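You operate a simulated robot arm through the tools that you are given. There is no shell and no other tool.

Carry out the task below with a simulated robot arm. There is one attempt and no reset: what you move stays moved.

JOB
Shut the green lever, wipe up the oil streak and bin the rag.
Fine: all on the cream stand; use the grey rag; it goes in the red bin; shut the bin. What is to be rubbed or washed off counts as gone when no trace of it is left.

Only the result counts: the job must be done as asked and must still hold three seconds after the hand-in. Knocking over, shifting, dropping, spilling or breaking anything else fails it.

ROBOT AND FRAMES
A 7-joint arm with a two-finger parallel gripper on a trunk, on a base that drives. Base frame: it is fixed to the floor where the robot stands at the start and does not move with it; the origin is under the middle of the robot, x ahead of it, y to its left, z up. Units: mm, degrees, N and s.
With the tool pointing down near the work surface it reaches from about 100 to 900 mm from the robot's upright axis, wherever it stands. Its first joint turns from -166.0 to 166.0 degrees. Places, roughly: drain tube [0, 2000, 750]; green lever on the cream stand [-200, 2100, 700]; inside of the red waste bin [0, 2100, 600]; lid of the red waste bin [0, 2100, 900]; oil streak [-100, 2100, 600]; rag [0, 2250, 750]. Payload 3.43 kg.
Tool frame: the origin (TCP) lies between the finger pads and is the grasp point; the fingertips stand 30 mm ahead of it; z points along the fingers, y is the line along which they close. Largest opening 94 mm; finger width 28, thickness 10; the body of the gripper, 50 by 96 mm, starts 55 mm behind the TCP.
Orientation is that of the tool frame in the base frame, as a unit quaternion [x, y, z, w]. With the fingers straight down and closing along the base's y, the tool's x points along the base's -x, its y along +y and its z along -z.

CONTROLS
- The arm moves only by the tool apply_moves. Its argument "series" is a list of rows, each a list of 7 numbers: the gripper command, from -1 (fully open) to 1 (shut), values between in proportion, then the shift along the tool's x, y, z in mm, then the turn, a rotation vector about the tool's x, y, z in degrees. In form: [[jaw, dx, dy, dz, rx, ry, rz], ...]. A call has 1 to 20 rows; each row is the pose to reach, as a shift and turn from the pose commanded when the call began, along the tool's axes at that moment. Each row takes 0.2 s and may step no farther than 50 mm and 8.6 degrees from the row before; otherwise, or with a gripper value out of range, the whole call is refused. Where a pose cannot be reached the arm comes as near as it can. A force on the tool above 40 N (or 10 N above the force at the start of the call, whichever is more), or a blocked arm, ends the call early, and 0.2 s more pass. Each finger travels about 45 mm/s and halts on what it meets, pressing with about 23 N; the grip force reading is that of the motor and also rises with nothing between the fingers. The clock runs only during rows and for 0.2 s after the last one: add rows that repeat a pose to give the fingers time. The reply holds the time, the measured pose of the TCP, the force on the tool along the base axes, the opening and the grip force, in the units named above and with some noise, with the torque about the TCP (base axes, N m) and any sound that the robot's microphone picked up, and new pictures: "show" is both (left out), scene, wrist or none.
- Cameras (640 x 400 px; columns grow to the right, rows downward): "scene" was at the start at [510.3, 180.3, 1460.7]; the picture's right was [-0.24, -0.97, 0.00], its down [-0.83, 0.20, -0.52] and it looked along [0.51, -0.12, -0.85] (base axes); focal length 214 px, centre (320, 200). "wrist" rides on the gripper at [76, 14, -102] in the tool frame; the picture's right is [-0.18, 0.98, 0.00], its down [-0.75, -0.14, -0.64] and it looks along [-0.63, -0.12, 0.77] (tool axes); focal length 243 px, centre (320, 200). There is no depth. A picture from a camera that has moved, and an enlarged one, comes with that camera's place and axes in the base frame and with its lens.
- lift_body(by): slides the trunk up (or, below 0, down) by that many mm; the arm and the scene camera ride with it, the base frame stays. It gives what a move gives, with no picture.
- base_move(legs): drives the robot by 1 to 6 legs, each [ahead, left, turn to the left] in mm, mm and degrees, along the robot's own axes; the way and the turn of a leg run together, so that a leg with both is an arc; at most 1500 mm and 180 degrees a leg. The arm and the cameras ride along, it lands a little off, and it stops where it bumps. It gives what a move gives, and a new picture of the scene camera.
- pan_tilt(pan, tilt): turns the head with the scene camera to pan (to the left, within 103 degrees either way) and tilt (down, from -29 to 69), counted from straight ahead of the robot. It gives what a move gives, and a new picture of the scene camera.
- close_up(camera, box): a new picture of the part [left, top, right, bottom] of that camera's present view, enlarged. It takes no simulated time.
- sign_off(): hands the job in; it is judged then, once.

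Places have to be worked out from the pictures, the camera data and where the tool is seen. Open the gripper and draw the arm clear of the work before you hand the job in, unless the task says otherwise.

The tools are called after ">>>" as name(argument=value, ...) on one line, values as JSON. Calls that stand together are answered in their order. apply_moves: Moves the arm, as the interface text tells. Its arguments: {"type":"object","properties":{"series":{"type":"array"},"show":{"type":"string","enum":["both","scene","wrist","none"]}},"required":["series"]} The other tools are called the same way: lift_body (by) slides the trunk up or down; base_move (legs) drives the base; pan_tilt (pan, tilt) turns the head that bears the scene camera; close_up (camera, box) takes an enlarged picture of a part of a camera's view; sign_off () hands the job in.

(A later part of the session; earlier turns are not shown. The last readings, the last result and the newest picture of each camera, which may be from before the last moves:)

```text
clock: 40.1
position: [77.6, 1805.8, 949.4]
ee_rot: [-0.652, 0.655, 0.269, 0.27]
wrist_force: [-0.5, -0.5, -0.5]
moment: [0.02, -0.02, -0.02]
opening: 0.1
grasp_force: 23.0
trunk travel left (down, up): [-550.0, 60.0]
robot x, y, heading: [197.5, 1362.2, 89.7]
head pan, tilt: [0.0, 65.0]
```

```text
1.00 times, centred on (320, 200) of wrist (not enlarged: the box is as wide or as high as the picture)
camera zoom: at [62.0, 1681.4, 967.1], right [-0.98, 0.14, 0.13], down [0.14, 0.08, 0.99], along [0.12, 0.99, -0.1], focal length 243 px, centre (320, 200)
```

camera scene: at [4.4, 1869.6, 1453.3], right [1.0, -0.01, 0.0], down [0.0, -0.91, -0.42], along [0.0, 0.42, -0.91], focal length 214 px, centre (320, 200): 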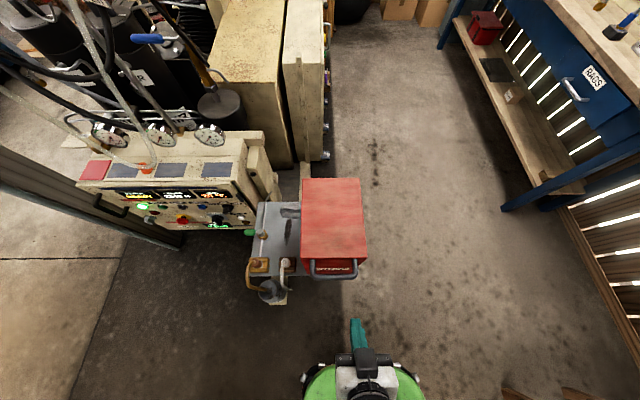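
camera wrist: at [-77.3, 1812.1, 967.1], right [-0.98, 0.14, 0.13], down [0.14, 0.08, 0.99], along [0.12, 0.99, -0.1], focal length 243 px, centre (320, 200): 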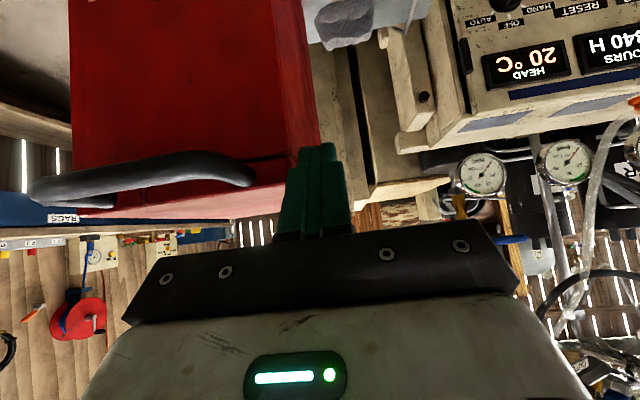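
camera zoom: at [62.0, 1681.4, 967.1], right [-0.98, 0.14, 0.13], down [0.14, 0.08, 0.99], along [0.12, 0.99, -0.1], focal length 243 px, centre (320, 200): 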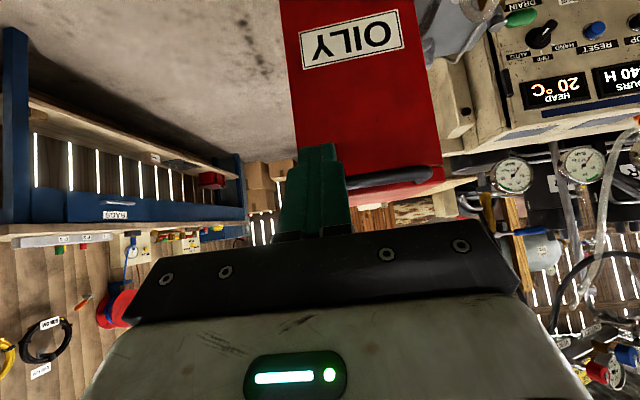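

Refined: the handle bar is near y≈1918, z≈925, x -10..88. I slip the closed fingers under it from the front.

>>> apply_moves(series=[[1, 14, 18, 31, 0, 0, 0], [1, 28.3, 37, 62.2, 0, 0, 0], [1, 4, 37, 87, 0, 0, 0], [1, -21.2, 37, 111.7, 0, 0, 0], [1, -28.3, 37, 104.6, 0, 0, 0], [1, -31.8, 37, 101, 0, 0, 0]])

>>> close_up(camera="scene", box=[280, 180, 400, 320])

>>> close_up(camera="wrist", box=[220, 80, 420, 260])

```text
clock: 41.5
position: [39.9, 1899.8, 899.2]
ee_rot: [-0.652, 0.655, 0.269, 0.271]
wrist_force: [-0.1, 1.1, -0.2]
moment: [0.02, -0.01, 0.02]
opening: 0.0
grasp_force: 23.6
trunk travel left (down, up): [-550.0, 60.0]
robot x, y, heading: [196.2, 1365.1, 89.6]
head pan, tilt: [0.0, 65.0]
camera scene: at [4.6, 1869.6, 1453.3], right [1.0, -0.01, 0.0], down [0.0, -0.91, -0.42], along [0.0, 0.42, -0.91], focal length 214 px, centre (320, 200)
camera wrist: at [25.5, 1775.5, 918.0], right [-0.98, 0.14, 0.13], down [0.14, 0.08, 0.99], along [0.12, 0.99, -0.1], focal length 243 px, centre (320, 200)
```

scene: 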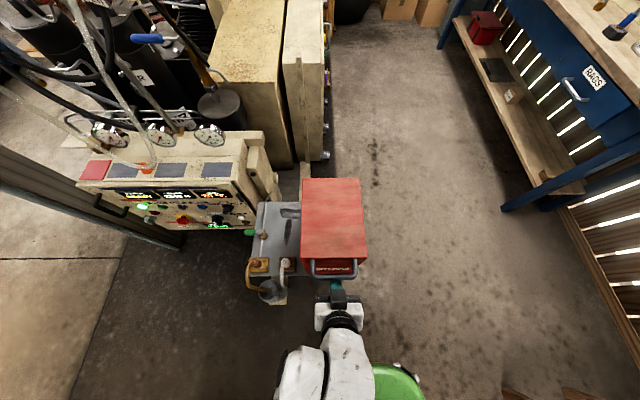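
wrist: 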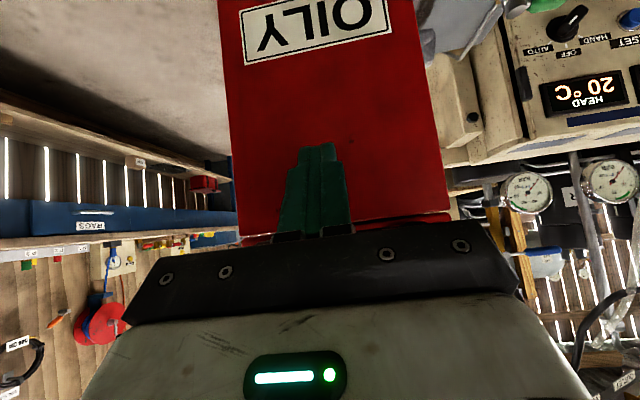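

```text
2.86 times, centred on (340, 250) of scene
camera zoom: at [4.6, 1869.6, 1453.3], right [1.0, -0.01, 0.0], down [0.0, -0.91, -0.42], along [0.0, 0.42, -0.91], focal length 613 px, centre (263, 57)
```

zoom: 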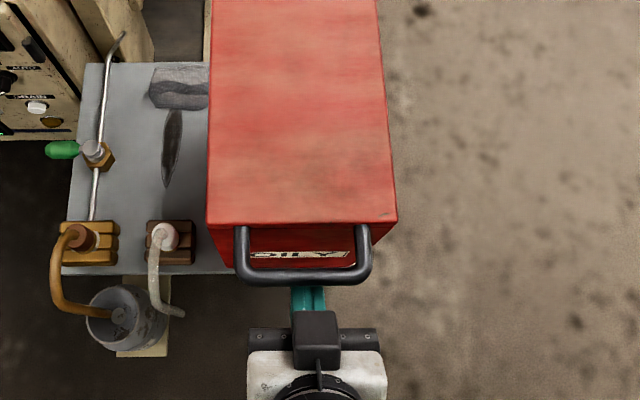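

```text
2.22 times, centred on (320, 170) of wrist
camera zoom: at [25.5, 1775.5, 918.0], right [-0.98, 0.14, 0.13], down [0.14, 0.08, 0.99], along [0.12, 0.99, -0.1], focal length 539 px, centre (320, 267)
```

zoom: 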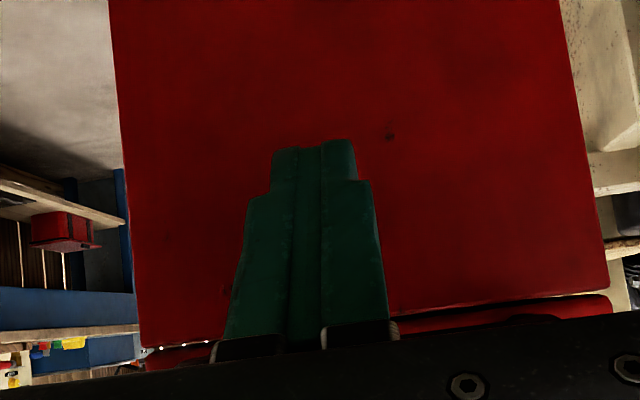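

The fingers are under the bar. I lift along the lid's arc (hinge near y 2176) about 20° first and check.

>>> apply_moves(series=[[1, -11.2, 0, -10.3, 0, 0, 0], [1, -19.5, 0, -18, 0, 0, 0], [1, -27.8, 0, -25.5, 0, 0, 0], [1, -36.7, 0, -32.5, 0, 0, 0], [1, -45.6, 0, -39.2, 0, 0, 0], [1, -55, 0, -45.5, 0, 0, 0], [1, -64.6, 0, -51.3, 0, 0, 0], [1, -74.5, 0, -56.6, 0, 0, 0], [1, -84.6, 0, -61.6, 0, 0, 0]])

>>> close_up(camera="scene", box=[260, 160, 420, 300])

```text
clock: 43.5
position: [40.8, 1917.5, 1001.7]
ee_rot: [-0.651, 0.655, 0.27, 0.272]
wrist_force: [-0.6, -2.8, -0.6]
moment: [0.0, -0.02, 0.03]
opening: 0.4
grasp_force: 22.5
trunk travel left (down, up): [-550.0, 60.0]
robot x, y, heading: [194.9, 1362.6, 90.1]
head pan, tilt: [0.0, 65.0]
camera scene: at [4.6, 1869.5, 1453.4], right [1.0, -0.01, 0.0], down [0.0, -0.91, -0.42], along [0.0, 0.42, -0.91], focal length 214 px, centre (320, 200)
camera wrist: at [25.5, 1791.9, 1021.0], right [-0.98, 0.14, 0.13], down [0.14, 0.08, 0.99], along [0.12, 0.99, -0.1], focal length 243 px, centre (320, 200)
```

scene: 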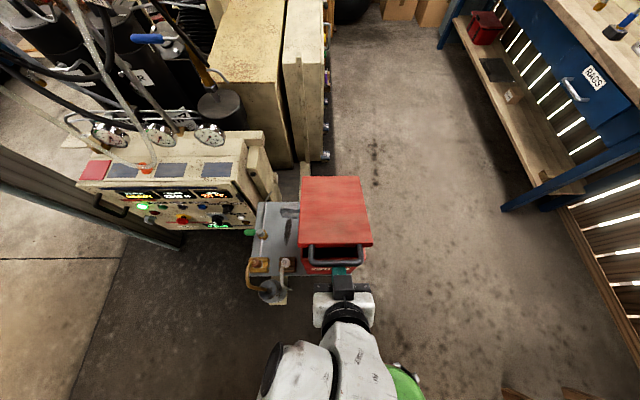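
wrist: 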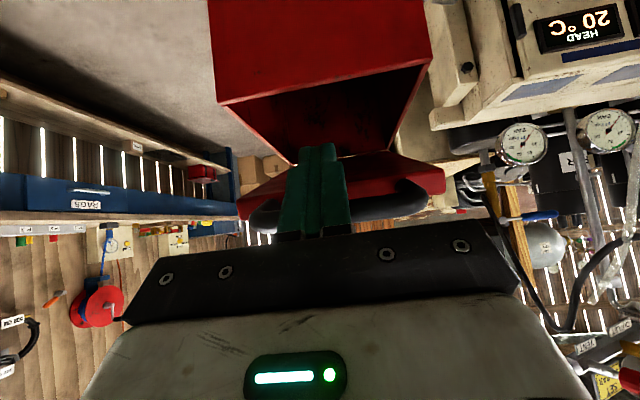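

```text
2.86 times, centred on (340, 230) of scene
camera zoom: at [4.6, 1869.5, 1453.4], right [1.0, -0.01, 0.0], down [0.0, -0.91, -0.42], along [0.0, 0.42, -0.91], focal length 613 px, centre (263, 114)
```

zoom: 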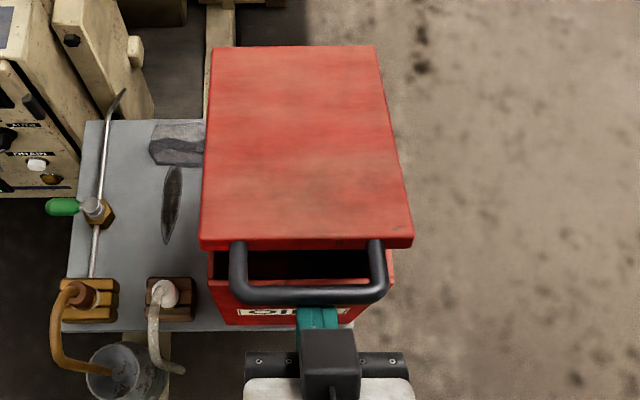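

The lid lifts freely. I carry on along the arc to about 60°.

>>> apply_moves(series=[[1, -10.4, 0, -4.3, 0, 0, 0], [1, -20.8, 0, -8.6, 0, 0, 0], [1, -31.5, 0, -12, 0, 0, 0], [1, -42.3, 0, -15.4, 0, 0, 0], [1, -53.3, 0, -18, 0, 0, 0], [1, -64.3, 0, -20.3, 0, 0, 0], [1, -75.4, 0, -22, 0, 0, 0], [1, -86.5, 0, -23.2, 0, 0, 0], [1, -98, 0, -24, 0, 0, 0], [1, -109, 0, -24.2, 0, 0, 0], [1, -120, 0, -24, 0, 0, 0], [1, -131.5, 0, -23.2, 0, 0, 0], [1, -143, 0, -22.5, 0, 1.5, 0], [1, -154, 0, -21.4, 0, 3, 0], [1, -165, 0, -19.8, 0, 5, 0], [1, -176.4, 0, -17.9, 0, 7, 0]])

>>> close_up(camera="scene", box=[240, 100, 440, 300])

```text
clock: 46.9
position: [40.7, 2028.7, 1141.0]
ee_rot: [-0.667, 0.671, 0.228, 0.23]
wrist_force: [-0.5, -1.2, -0.5]
moment: [-0.03, 0.0, 0.01]
opening: 0.3
grasp_force: 23.5
trunk travel left (down, up): [-550.0, 60.0]
robot x, y, heading: [194.1, 1364.6, 89.8]
head pan, tilt: [0.0, 65.0]
camera scene: at [4.5, 1869.6, 1453.3], right [1.0, -0.01, 0.0], down [0.0, -0.91, -0.42], along [0.0, 0.42, -0.91], focal length 214 px, centre (320, 200)
camera wrist: at [26.1, 1907.7, 1174.7], right [-0.98, 0.15, 0.11], down [0.14, 0.2, 0.97], along [0.12, 0.97, -0.22], focal length 243 px, centre (320, 200)
```

scene: 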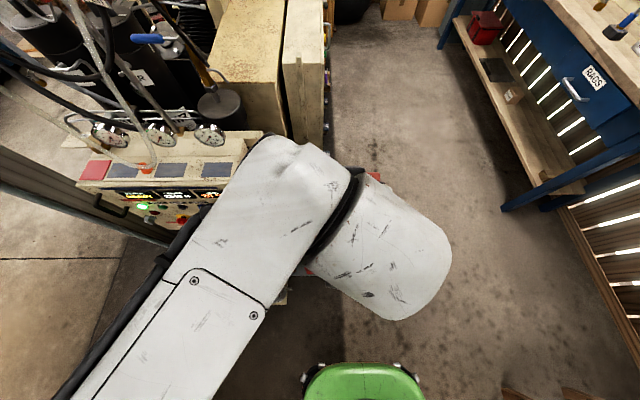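
wrist: 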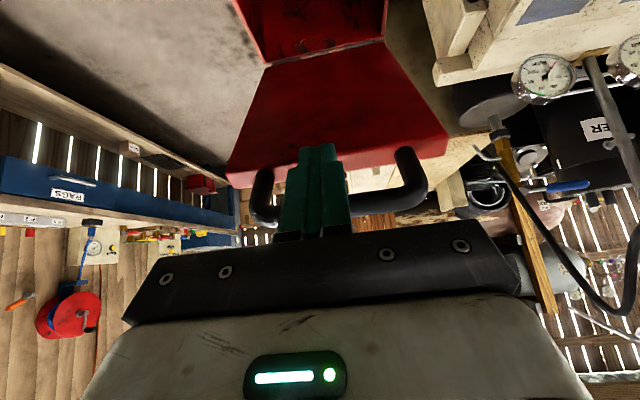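

```text
2.00 times, centred on (340, 200) of scene
camera zoom: at [4.5, 1869.6, 1453.3], right [1.0, -0.01, 0.0], down [0.0, -0.91, -0.42], along [0.0, 0.42, -0.91], focal length 429 px, centre (280, 200)
```

zoom: 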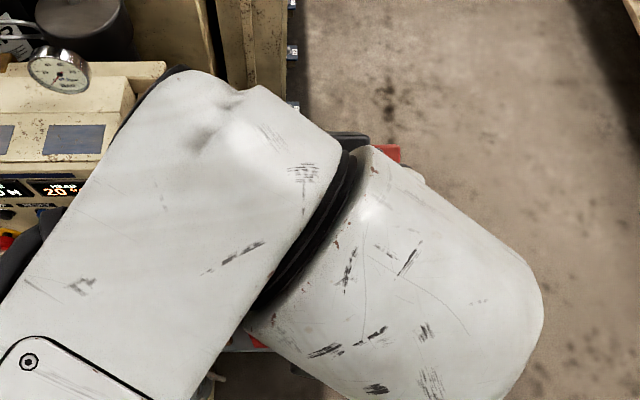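

Still almost no resistance. I continue to about 85°, easing the pitch.

>>> apply_moves(series=[[1, -11.2, 0, 1.5, 0, 1.5, 0], [1, -22.5, 0, 3.1, 0, 3, 0], [1, -33.5, 0, 5.6, 0, 4.5, 0], [1, -44.5, 0, 8.2, 0, 6, 0], [1, -55.2, 0, 11.5, 0, 7.5, 0], [1, -66, 0, 14.9, 0, 9, 0], [1, -76.3, 0, 19.3, 0, 10.5, 0], [1, -86.7, 0, 23.7, 0, 12, 0], [1, -96.6, 0, 29, 0, 13.5, 0], [1, -106.6, 0, 34.1, 0, 15, 0]])

```text
clock: 49.1
position: [41.8, 2133.8, 1178.0]
ee_rot: [-0.692, 0.695, 0.14, 0.141]
wrist_force: [0.3, 0.1, 0.6]
moment: [0.04, 0.04, 0.01]
opening: 0.2
grasp_force: 23.3
trunk travel left (down, up): [-550.0, 60.0]
robot x, y, heading: [195.3, 1366.3, 89.8]
head pan, tilt: [0.0, 65.0]
camera scene: at [4.5, 1869.7, 1453.3], right [1.0, -0.01, 0.0], down [0.0, -0.91, -0.42], along [0.0, 0.42, -0.91], focal length 214 px, centre (320, 200)
camera wrist: at [26.8, 2025.6, 1243.8], right [-0.98, 0.17, 0.07], down [0.14, 0.44, 0.88], along [0.12, 0.88, -0.46], focal length 243 px, centre (320, 200)
```

scene: 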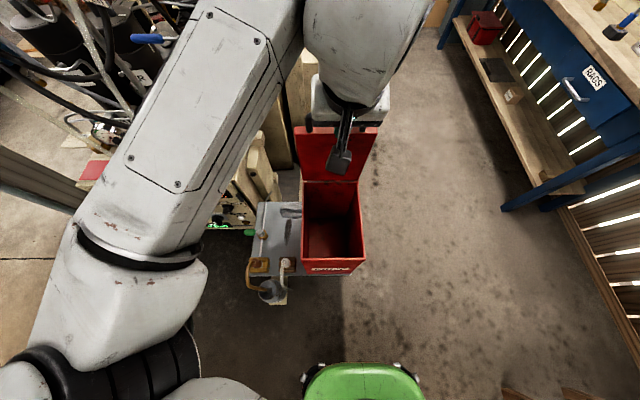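
wrist: 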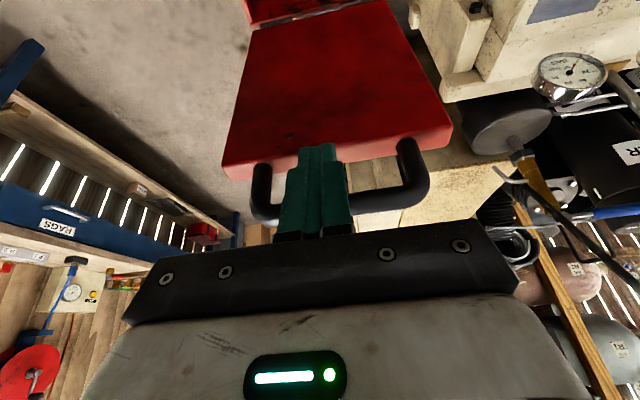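

The bin is open and the lid near upright. I push on slowly past vertical to see whether there is a stop.

>>> apply_moves(series=[[1, -10.7, 0, 3.4, 0, 1.5, 0], [1, -21.4, 0, 6.8, 0, 3, 0], [1, -33.5, 0, 12.7, 0, 3, 0], [1, -45.7, 0, 18.7, 0, 3, 0], [1, -45.7, 0, 18.7, 0, 3, 0]])

>>> close_up(camera="scene", box=[240, 60, 440, 290])

```text
clock: 50.3
position: [40.8, 2184.2, 1179.5]
ee_rot: [-0.695, 0.698, 0.122, 0.122]
wrist_force: [-0.3, 0.3, -0.5]
moment: [-0.01, 0.0, 0.0]
opening: 0.1
grasp_force: 22.9
trunk travel left (down, up): [-550.0, 60.0]
robot x, y, heading: [191.6, 1363.9, 89.6]
head pan, tilt: [0.0, 65.0]
camera scene: at [4.5, 1869.8, 1453.2], right [1.0, -0.01, 0.0], down [0.0, -0.91, -0.42], along [0.0, 0.42, -0.91], focal length 214 px, centre (320, 200)
camera wrist: at [26.6, 2078.6, 1248.9], right [-0.98, 0.18, 0.06], down [0.14, 0.49, 0.86], along [0.12, 0.85, -0.51], focal length 243 px, centre (320, 200)
```

scene: 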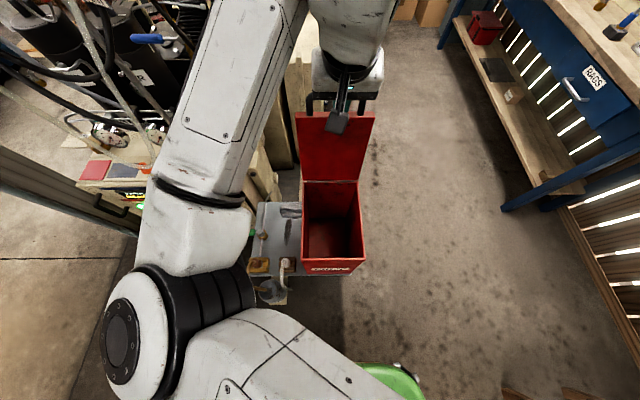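
wrist: 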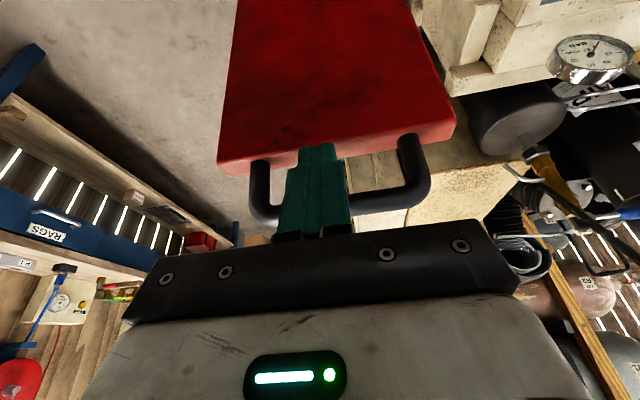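

```text
1.74 times, centred on (340, 175) of scene
camera zoom: at [4.5, 1869.8, 1453.2], right [1.0, -0.01, 0.0], down [0.0, -0.91, -0.42], along [0.0, 0.42, -0.91], focal length 373 px, centre (285, 244)
```

zoom: 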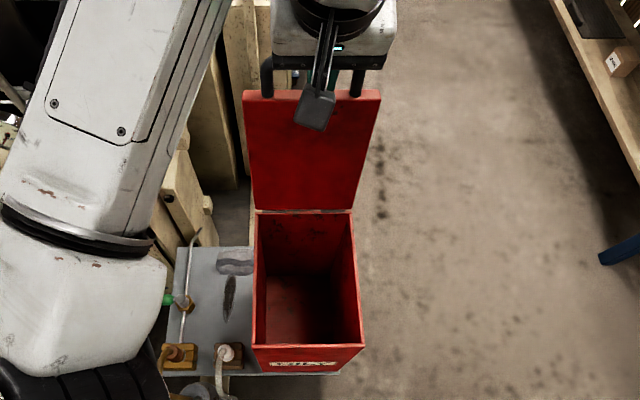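

The lid is just past upright with no load on the fingers. I ease the fingers back to see if it stays.

>>> apply_moves(series=[[1, 9.4, 0, -3.4, 0, 0, 0], [1, 18.8, 0, -6.8, 0, 0, 0], [1, 37.6, 0, -13.7, 0, 0, 0], [1, 56, 0, -20.5, 0, 0, 0], [1, 56, 0, -20.5, 0, 0, 0]])

>>> close_up(camera="scene", box=[240, 60, 440, 290])

```text
clock: 51.5
position: [40.9, 2123.5, 1179.5]
ee_rot: [-0.695, 0.698, 0.122, 0.123]
wrist_force: [0.2, -0.6, 0.1]
moment: [-0.06, -0.03, 0.01]
opening: 0.0
grasp_force: 22.5
trunk travel left (down, up): [-550.0, 60.0]
robot x, y, heading: [198.1, 1365.0, 89.8]
head pan, tilt: [0.0, 65.0]
camera scene: at [4.5, 1869.7, 1453.3], right [1.0, -0.01, 0.0], down [0.0, -0.91, -0.42], along [0.0, 0.42, -0.91], focal length 214 px, centre (320, 200)
camera wrist: at [26.4, 2018.8, 1249.7], right [-0.98, 0.18, 0.06], down [0.14, 0.49, 0.86], along [0.12, 0.85, -0.51], focal length 243 px, centre (320, 200)
```

scene: 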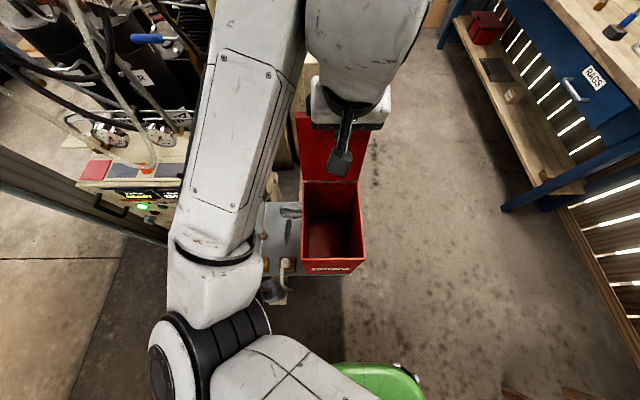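
wrist: 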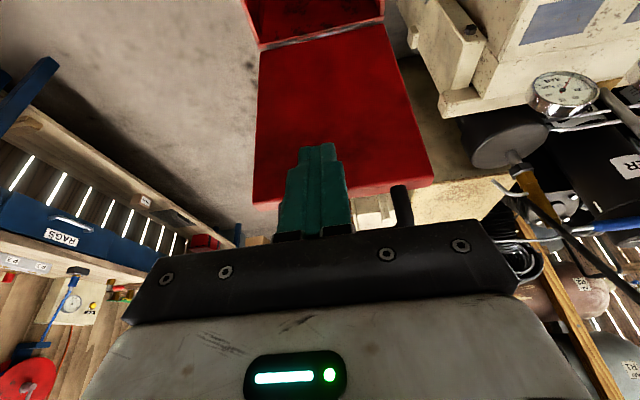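

```text
1.74 times, centred on (340, 175) of scene
camera zoom: at [4.5, 1869.7, 1453.3], right [1.0, -0.01, 0.0], down [0.0, -0.91, -0.42], along [0.0, 0.42, -0.91], focal length 373 px, centre (285, 244)
```

zoom: 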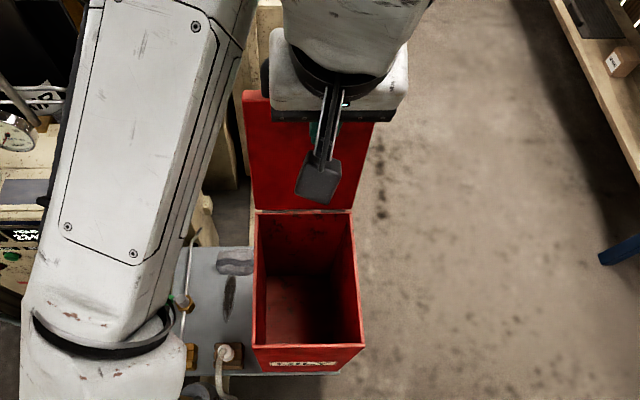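

The lid holds itself open past upright. I draw the arm back toward the robot and level the pitch, then drive back to the spot in front of the stand.

>>> apply_moves(series=[[1, 32.5, 0, -11.8, 0, 4, 0], [1, 65, 0, -23.6, 0, 8, 0], [1, 97.5, 0, -35.4, 0, 12, 0], [0.5, 130, 0, -47.2, 0, 16, 0], [0, 162.6, 0, -59, 0, 20, 0], [0, 162.6, 0, -59, 0, 20, 0]], show="none")

>>> base_move(legs=[[120, 140, 0]])

```text
clock: 52.9
position: [39.2, 1950.8, 1179.5]
ee_rot: [-0.706, 0.708, 0.0, -0.001]
wrist_force: [0.4, 0.0, -0.4]
moment: [0.01, 0.0, -0.02]
opening: 46.9
grasp_force: 0.0
trunk travel left (down, up): [-550.0, 60.0]
robot x, y, heading: [197.4, 1365.0, 89.6]
head pan, tilt: [0.0, 65.0]
```

```text
clock: 54.5
position: [-100.0, 2071.9, 1180.0]
ee_rot: [-0.705, 0.709, -0.001, -0.001]
wrist_force: [-0.3, -0.1, 0.0]
moment: [-0.01, 0.01, 0.0]
opening: 46.9
grasp_force: 0.1
trunk travel left (down, up): [-550.0, 60.0]
robot x, y, heading: [56.2, 1488.1, 89.6]
head pan, tilt: [0.0, 65.0]
camera scene: at [-135.2, 1991.2, 1453.3], right [1.0, 0.0, 0.0], down [0.0, -0.91, -0.42], along [0.0, 0.42, -0.91], focal length 214 px, centre (320, 200)
```

scene: 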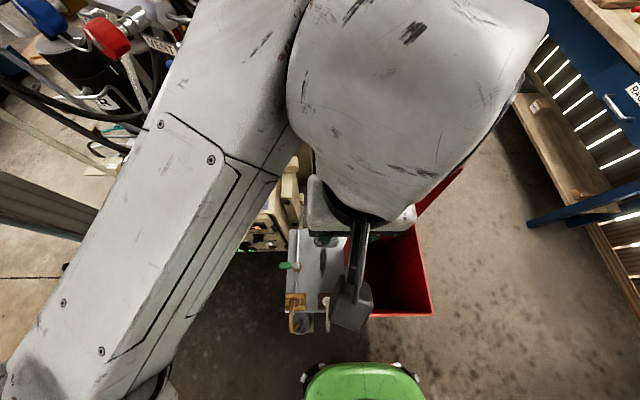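

The lid stays open. I turn the gripper 90° (closing along y, camera on the side away from the bin) while coming down to z≈950 above the streak.

>>> apply_moves(series=[[0, -4, 1, 20, 0, 0, 8.2], [0, -8, 2, 40, 0, 0, 16.4], [0, -13, 4, 60, 0, 0, 24.5], [-0.3, -17, 5, 82, 0, 0, 32.7], [-0.6, -21, 6, 104, 0, 0, 40.9], [-1, -25, 8, 125, 0, 0, 49.1], [-1, -30, 9, 146, 0, 0, 57.3], [-1, -34, 11, 167, 0, 0, 65.5], [-1, -38, 12, 188, 0, 0, 73.6], [-1, -43, 13, 209, 0, 0, 81.8], [-1, -48, 15, 230, 0, 0, 90], [-1, -48, 15, 230, 0, 0, 90]])

```text
clock: 57.1
position: [-115.1, 2120.0, 948.4]
ee_rot: [0.002, 1.0, 0.0, -0.001]
wrist_force: [-0.5, -0.4, 0.1]
moment: [0.0, -0.01, -0.01]
opening: 94.2
grasp_force: 0.1
trunk travel left (down, up): [-550.0, 60.0]
robot x, y, heading: [55.5, 1488.9, 89.4]
head pan, tilt: [0.0, 65.0]
camera scene: at [-135.3, 1991.3, 1453.3], right [1.0, 0.0, 0.0], down [0.0, -0.91, -0.42], along [0.0, 0.42, -0.91], focal length 214 px, centre (320, 200)
camera wrist: at [-191.0, 2137.3, 1051.0], right [0.19, 0.98, 0.0], down [0.75, -0.15, 0.64], along [0.63, -0.12, -0.77], focal length 243 px, centre (320, 200)
```

scene: 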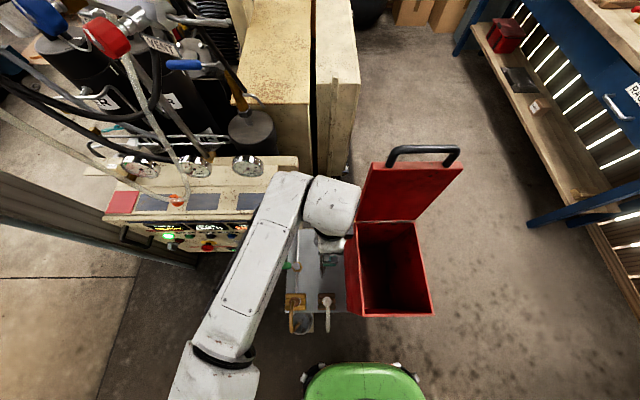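
wrist: 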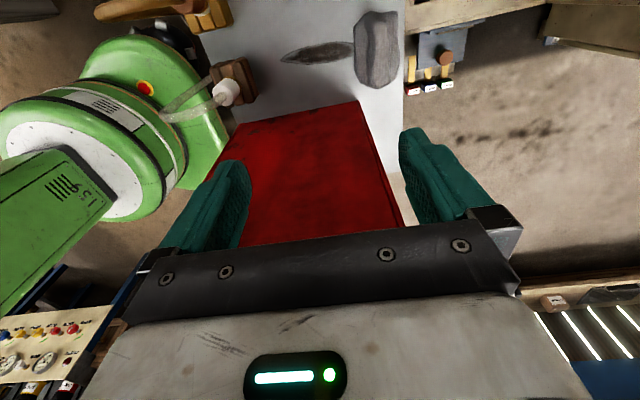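

>>> close_up(camera="wrist", box=[220, 0, 480, 160])

>>> close_up(camera="scene", box=[230, 140, 370, 260])

```text
2.46 times, centred on (350, 80) of wrist
camera zoom: at [-191.0, 2137.3, 1051.0], right [0.19, 0.98, 0.0], down [0.75, -0.15, 0.64], along [0.63, -0.12, -0.77], focal length 597 px, centre (246, 495)
```

zoom: 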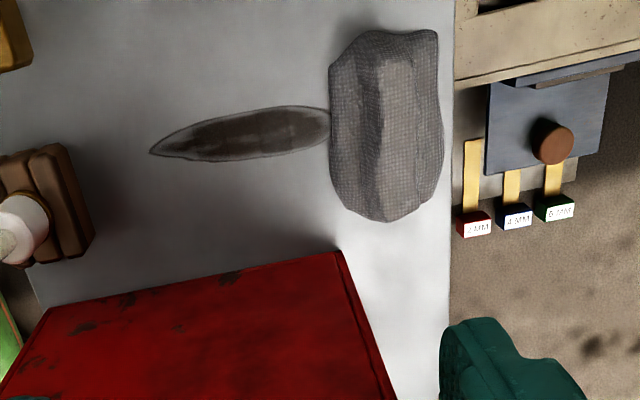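

```text
3.33 times, centred on (300, 200) of scene
camera zoom: at [-135.3, 1991.3, 1453.3], right [1.0, 0.0, 0.0], down [0.0, -0.91, -0.42], along [0.0, 0.42, -0.91], focal length 715 px, centre (387, 200)
```

zoom: 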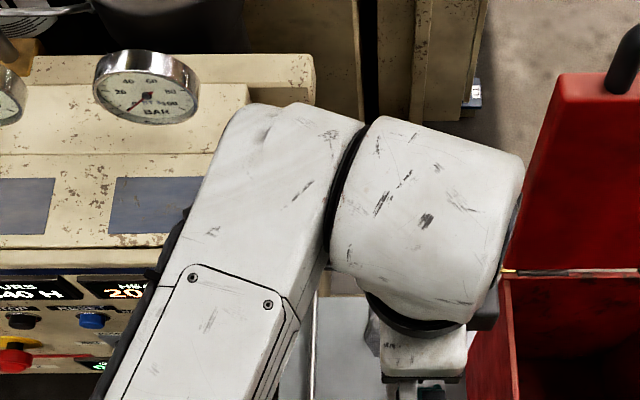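

From the wrist view the rag spans x -161..-61, y 2177..2243 and the streak lies on x≈-125 from y 2065 to the rag. I lean the tool 6° away from the bin and descend over the rag to z≈740.

>>> apply_moves(series=[[-1, 1, 10, 26, 0, -1, 0], [-1, 2, 22, 52, 0, -2, 0], [-1, 3, 34, 78, 0, -3, 0], [-1, 3, 46, 104, 0, -4, 0], [-1, 4, 58, 130, 0, -5, 0], [-1, 5, 70, 156, 0, -6, 0], [-1, 5, 80, 182, 0, -6, 0], [-1, 5, 90, 208, 0, -6, 0], [-1, 5, 90, 208, 0, -6, 0]])

>>> close_up(camera="wrist", box=[180, 0, 500, 200])

>>> close_up(camera="scene", box=[230, 140, 390, 300])

```text
clock: 59.1
position: [-119.1, 2210.8, 741.9]
ee_rot: [0.002, 0.999, -0.001, 0.052]
wrist_force: [0.2, 0.1, 0.6]
moment: [0.01, -0.01, -0.02]
opening: 94.2
grasp_force: 0.1
trunk travel left (down, up): [-550.0, 60.0]
robot x, y, heading: [53.3, 1483.5, 89.8]
head pan, tilt: [0.0, 65.0]
camera scene: at [-135.2, 1991.4, 1453.3], right [1.0, 0.0, 0.0], down [0.0, -0.91, -0.42], along [0.0, 0.42, -0.91], focal length 214 px, centre (320, 200)
camera wrist: at [-205.3, 2226.7, 834.4], right [0.19, 0.98, 0.02], down [0.68, -0.14, 0.72], along [0.71, -0.12, -0.7], focal length 243 px, centre (320, 200)
```

scene: 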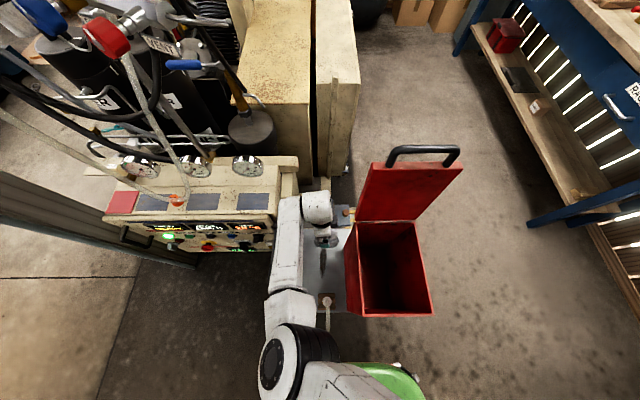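
wrist: 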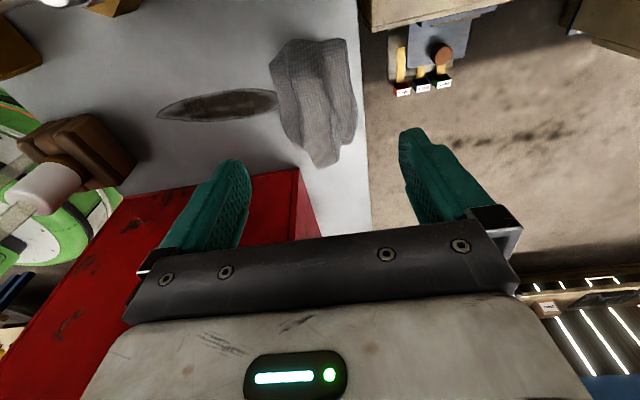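

```text
2.00 times, centred on (340, 100) of wrist
camera zoom: at [-205.3, 2226.7, 834.4], right [0.19, 0.98, 0.02], down [0.68, -0.14, 0.72], along [0.71, -0.12, -0.7], focal length 485 px, centre (280, 400)
```

zoom: 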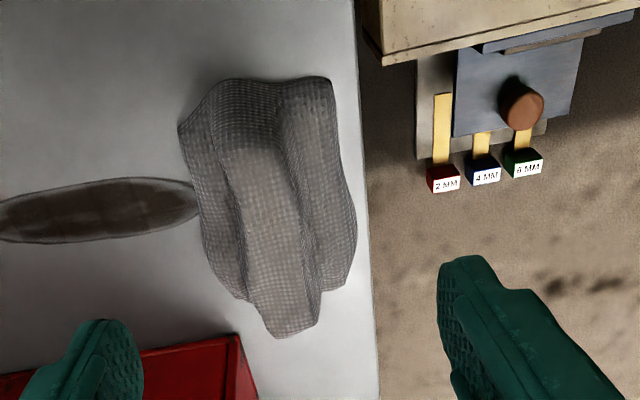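

```text
2.50 times, centred on (310, 220) of scene
camera zoom: at [-135.2, 1991.4, 1453.3], right [1.0, 0.0, 0.0], down [0.0, -0.91, -0.42], along [0.0, 0.42, -0.91], focal length 536 px, centre (345, 150)
```

zoom: 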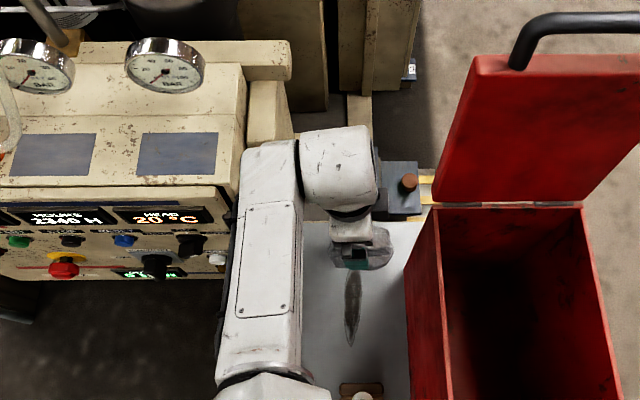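

Clear so far; the fingers straddle the rag. I reduce the lean to 3° (more room to the panel) and lower to TCP z≈664.

>>> apply_moves(series=[[-1, 1.6, 0, 15, 0, 1, 0], [-1, 3.2, 0, 30, 0, 2, 0], [-1, 4.8, 0, 46, 0, 3, 0], [-1, 6.4, 0, 61, 0, 3, 0], [-1, 7.3, 0, 70, 0, 3, 0], [-1, 8.2, 0, 77.6, 0, 3, 0]])

>>> close_up(camera="wrist", box=[180, 0, 500, 200])

>>> close_up(camera="scene", box=[230, 140, 390, 300])

```text
clock: 60.5
position: [-120.1, 2211.2, 663.6]
ee_rot: [0.002, 1.0, -0.001, 0.026]
wrist_force: [0.2, -0.1, -0.4]
moment: [0.0, -0.03, -0.02]
opening: 93.9
grasp_force: 0.0
trunk travel left (down, up): [-550.0, 60.0]
robot x, y, heading: [53.0, 1483.1, 89.7]
head pan, tilt: [0.0, 65.0]
camera scene: at [-135.2, 1991.3, 1453.3], right [1.0, 0.0, 0.0], down [0.0, -0.91, -0.42], along [0.0, 0.42, -0.91], focal length 214 px, centre (320, 200)
camera wrist: at [-200.7, 2226.2, 761.3], right [0.19, 0.98, 0.01], down [0.72, -0.14, 0.68], along [0.67, -0.12, -0.73], focal length 243 px, centre (320, 200)
```

scene: 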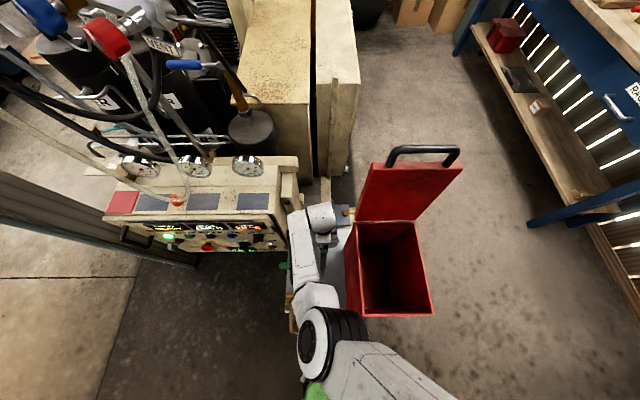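
wrist: 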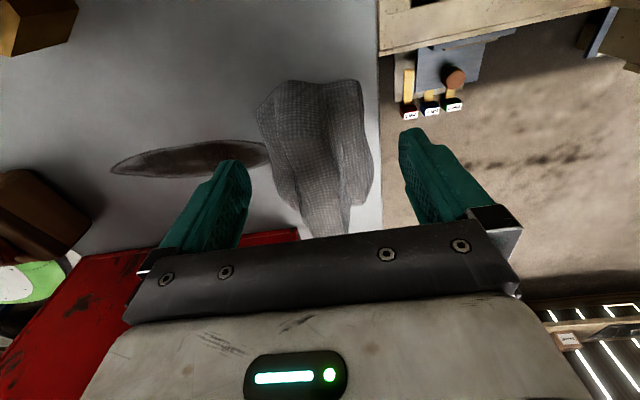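

```text
2.00 times, centred on (340, 100) of wrist
camera zoom: at [-200.7, 2226.2, 761.3], right [0.19, 0.98, 0.01], down [0.72, -0.14, 0.68], along [0.67, -0.12, -0.73], focal length 485 px, centre (280, 400)
```

zoom: 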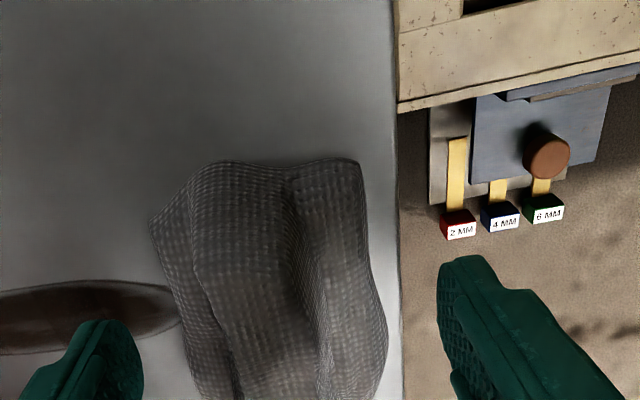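

```text
2.50 times, centred on (310, 220) of scene
camera zoom: at [-135.2, 1991.3, 1453.3], right [1.0, 0.0, 0.0], down [0.0, -0.91, -0.42], along [0.0, 0.42, -0.91], focal length 536 px, centre (345, 150)
```

zoom: 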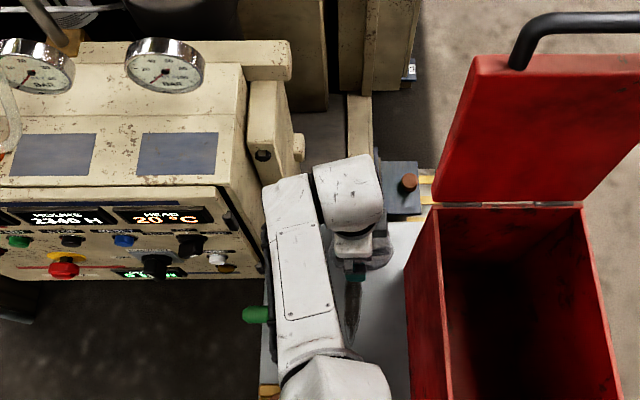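

Fingers straddle the rag, no contact yet. I feel downward for the stand top in small steps.

>>> apply_moves(series=[[-1, 0, 0, 2, 0, 0, 0], [-1, 0, 0, 4, 0, 0, 0]], show="none")

```text
clock: 61.1
position: [-118.1, 2209.7, 659.4]
ee_rot: [0.003, 1.0, -0.001, 0.025]
wrist_force: [-1.0, -0.1, 1.1]
moment: [0.03, -0.01, 0.01]
opening: 93.8
grasp_force: 0.1
trunk travel left (down, up): [-550.0, 60.0]
robot x, y, heading: [55.7, 1487.9, 89.7]
head pan, tilt: [0.0, 65.0]
```

>>> apply_moves(series=[[-1, 0, 0, 1.5, 0, 0, 0], [-1, 0, 0, 3, 0, 0, 0]], show="none")

```text
clock: 61.7
position: [-118.5, 2209.1, 656.0]
ee_rot: [0.001, 1.0, 0.0, 0.026]
wrist_force: [0.2, 0.6, 0.5]
moment: [-0.01, -0.02, 0.02]
opening: 94.0
grasp_force: 0.1
trunk travel left (down, up): [-550.0, 60.0]
robot x, y, heading: [56.7, 1484.3, 89.6]
head pan, tilt: [0.0, 65.0]
```

No contact at 656; I go on down a little.

>>> apply_moves(series=[[-1, 0, 0, 1.5, 0, 0, 0], [-1, 0, 0, 3, 0, 0, 0]], show="none")

```text
clock: 62.3
position: [-119.4, 2210.4, 653.0]
ee_rot: [0.003, 1.0, -0.001, 0.026]
wrist_force: [-0.9, 0.4, -0.2]
moment: [-0.01, 0.01, -0.02]
opening: 93.9
grasp_force: 0.1
trunk travel left (down, up): [-550.0, 60.0]
robot x, y, heading: [52.8, 1485.1, 89.7]
head pan, tilt: [0.0, 65.0]
```

>>> apply_moves(series=[[-1, 0, 0, 1.5, 0, 0, 0], [-1, 0, 0, 3, 0, 0, 0]], show="wrist")

>>> close_up(camera="wrist", box=[140, 80, 460, 280])

```text
clock: 62.9
position: [-118.4, 2210.9, 650.2]
ee_rot: [0.003, 1.0, -0.001, 0.026]
wrist_force: [-1.1, -0.9, 3.1]
moment: [-0.18, 0.06, 0.05]
opening: 93.6
grasp_force: 0.0
trunk travel left (down, up): [-550.0, 60.0]
robot x, y, heading: [58.2, 1485.4, 89.7]
head pan, tilt: [0.0, 65.0]
camera wrist: at [-199.9, 2226.5, 748.7], right [0.19, 0.98, 0.01], down [0.72, -0.14, 0.68], along [0.67, -0.12, -0.73], focal length 243 px, centre (320, 200)
```

wrist: 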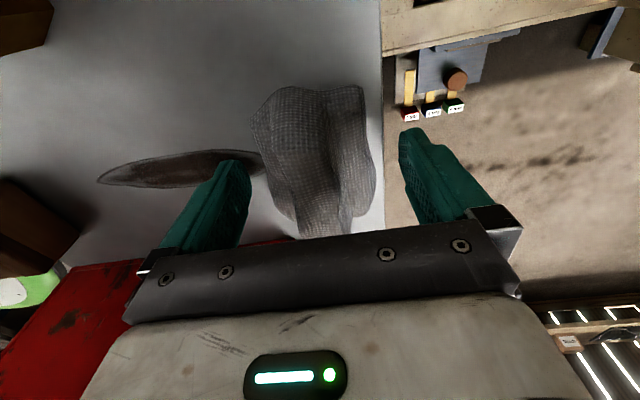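

```text
2.00 times, centred on (300, 180) of wrist
camera zoom: at [-199.9, 2226.5, 748.7], right [0.19, 0.98, 0.01], down [0.72, -0.14, 0.68], along [0.67, -0.12, -0.73], focal length 485 px, centre (360, 240)
```

zoom: 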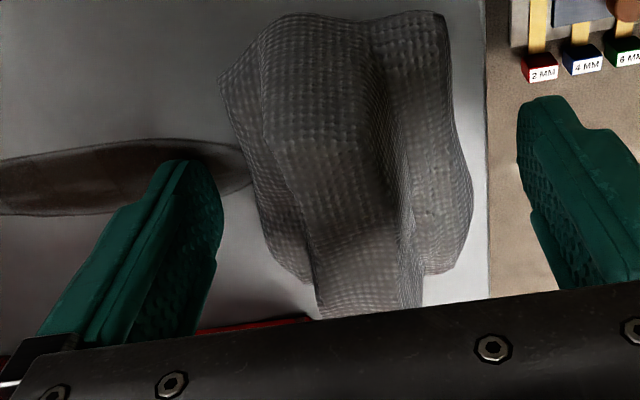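

Light contact at TCP z≈650 (stand top ≈620). I rise 1.5 mm and close on the rag.

>>> apply_moves(series=[[-1, 0, 0, -1.5, 0, 0, 0], [-0.5, 0, 0, -1.5, 0, 0, 0], [0, 0, 0, -1.5, 0, 0, 0], [0.5, 0, 0, -1.5, 0, 0, 0], [1, 0, 0, -1.5, 0, 0, 0], [1, 0, 0, -1.5, 0, 0, 0], [1, 0, 0, -1.5, 0, 0, 0], [1, 0, 0, -1.5, 0, 0, 0]])

>>> close_up(camera="wrist", box=[140, 80, 460, 280])

```text
clock: 64.7
position: [-118.1, 2211.1, 651.4]
ee_rot: [0.003, 1.0, 0.0, 0.026]
wrist_force: [0.9, -2.7, 12.4]
moment: [0.28, -0.14, -0.09]
opening: 68.6
grasp_force: 23.1
trunk travel left (down, up): [-550.0, 60.0]
robot x, y, heading: [52.2, 1488.3, 89.9]
head pan, tilt: [0.0, 65.0]
camera scene: at [-135.1, 1990.9, 1453.5], right [1.0, 0.0, 0.0], down [0.0, -0.91, -0.42], along [0.0, 0.42, -0.91], focal length 214 px, centre (320, 200)
camera wrist: at [-200.0, 2226.6, 750.5], right [0.19, 0.98, 0.01], down [0.72, -0.14, 0.68], along [0.67, -0.12, -0.73], focal length 243 px, centre (320, 200)
```

scene: 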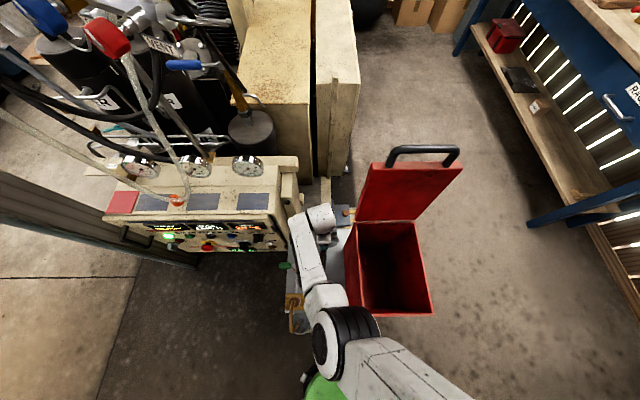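
wrist: 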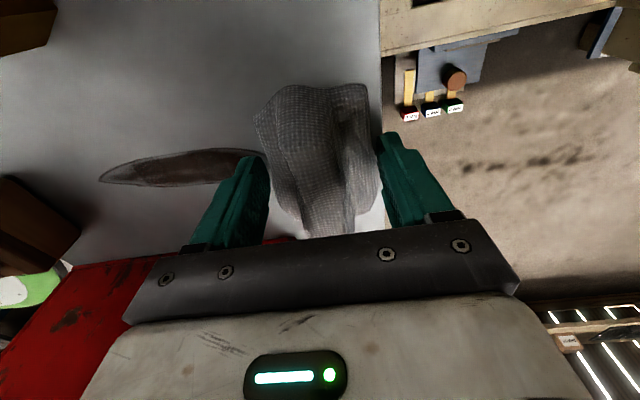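

```text
2.00 times, centred on (300, 180) of wrist
camera zoom: at [-200.0, 2226.6, 750.5], right [0.19, 0.98, 0.01], down [0.72, -0.14, 0.68], along [0.67, -0.12, -0.73], focal length 485 px, centre (360, 240)
```

zoom: 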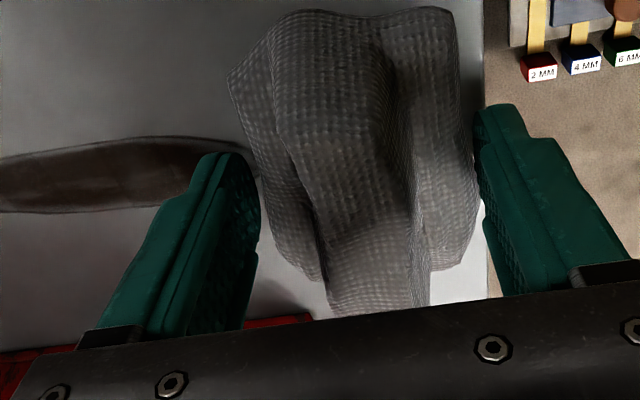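

The gripper stopped at 68.6 mm on the rag. I lift slightly to see whether the rag comes along.

>>> apply_moves(series=[[1, 0, 0, -5, 0, 0, 0], [1, 0, 0, -10, 0, 0, 0], [1, 0, 0, -15, 0, 0, 0], [1, 0, 0, -20, 0, 0, 0]], show="wrist")

>>> close_up(camera="wrist", box=[140, 80, 460, 280])

```text
clock: 65.7
position: [-118.8, 2209.1, 670.6]
ee_rot: [0.003, 1.0, -0.001, 0.026]
wrist_force: [0.6, -0.8, 0.0]
moment: [0.03, 0.0, 0.0]
opening: 25.2
grasp_force: 22.7
trunk travel left (down, up): [-550.0, 60.0]
robot x, y, heading: [61.2, 1485.1, 89.8]
head pan, tilt: [0.0, 65.0]
camera wrist: at [-200.7, 2226.2, 769.2], right [0.19, 0.98, 0.01], down [0.72, -0.14, 0.68], along [0.67, -0.12, -0.73], focal length 243 px, centre (320, 200)
```

wrist: 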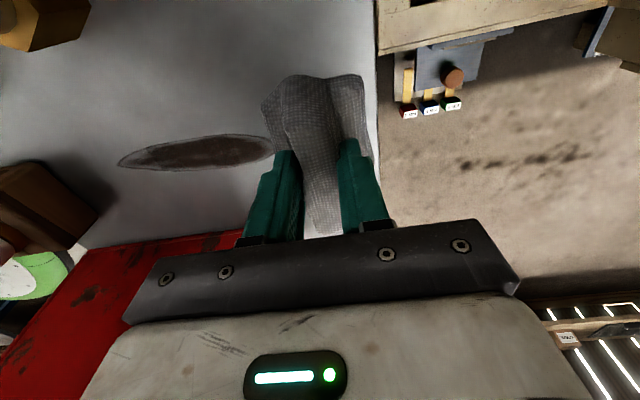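

```text
2.00 times, centred on (300, 180) of wrist
camera zoom: at [-200.7, 2226.2, 769.2], right [0.19, 0.98, 0.01], down [0.72, -0.14, 0.68], along [0.67, -0.12, -0.73], focal length 485 px, centre (360, 240)
```

zoom: 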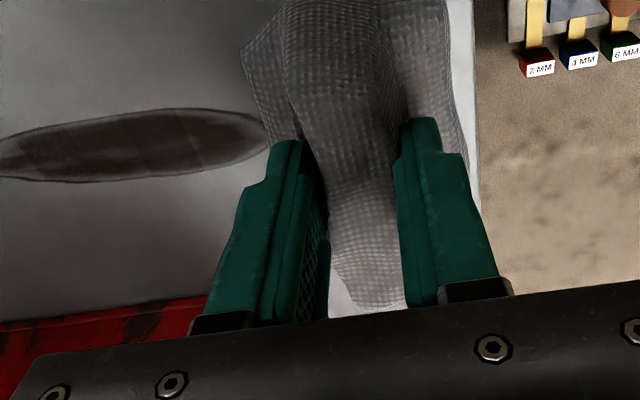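

The fingers slid up the sloped sides and now read 25 mm, maybe on the upper fold. I hold and then lift a bit more to check.

>>> apply_moves(series=[[1, 0, 0, 0, 0, 0, 0], [1, 0, 0, 0, 0, 0, 0], [1, 0, 0, -6, 0, 0, 0], [1, 0, 0, -12, 0, 0, 0]], show="wrist")

>>> close_up(camera="wrist", box=[140, 80, 460, 280])

```text
clock: 66.7
position: [-120.5, 2209.1, 684.6]
ee_rot: [0.002, 1.0, 0.0, 0.026]
wrist_force: [-1.0, 0.5, -0.1]
moment: [0.01, 0.0, 0.02]
opening: 25.4
grasp_force: 22.4
trunk travel left (down, up): [-550.0, 60.0]
robot x, y, heading: [55.7, 1483.2, 89.6]
head pan, tilt: [0.0, 65.0]
camera wrist: at [-201.7, 2226.6, 781.8], right [0.19, 0.98, 0.01], down [0.72, -0.14, 0.68], along [0.67, -0.12, -0.73], focal length 243 px, centre (320, 200)
```

wrist: 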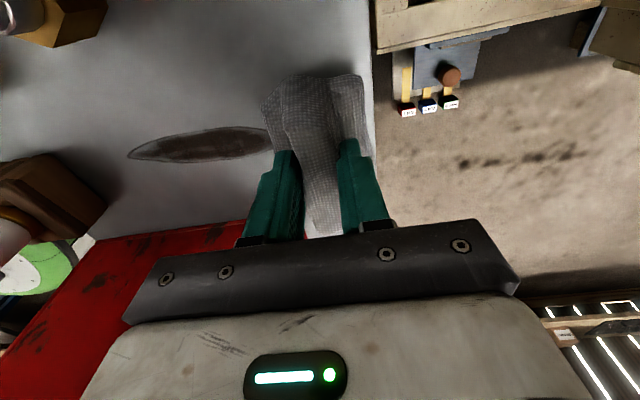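

```text
2.00 times, centred on (300, 180) of wrist
camera zoom: at [-201.7, 2226.6, 781.8], right [0.19, 0.98, 0.01], down [0.72, -0.14, 0.68], along [0.67, -0.12, -0.73], focal length 485 px, centre (360, 240)
```

zoom: 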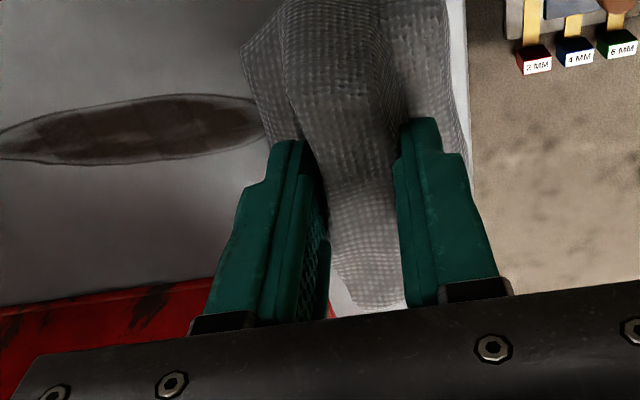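

The rag rides with the fingers, held by its fold. I lower it back to the stand until I feel light pressure, over the streak line.

>>> apply_moves(series=[[1, 3, -5, 4, 0, 0, 0], [1, 5, -10, 8, 0, 0, 0], [1, 5, -15, 11, 0, 0, 0], [1, 5, -15, 14, 0, 0, 0]], show="none")

```text
clock: 67.7
position: [-124.5, 2195.3, 670.3]
ee_rot: [0.002, 1.0, 0.0, 0.026]
wrist_force: [1.7, -3.9, 13.6]
moment: [-0.2, 0.05, 0.04]
opening: 25.1
grasp_force: 22.8
trunk travel left (down, up): [-550.0, 60.0]
robot x, y, heading: [57.1, 1489.5, 89.6]
head pan, tilt: [0.0, 65.0]
```

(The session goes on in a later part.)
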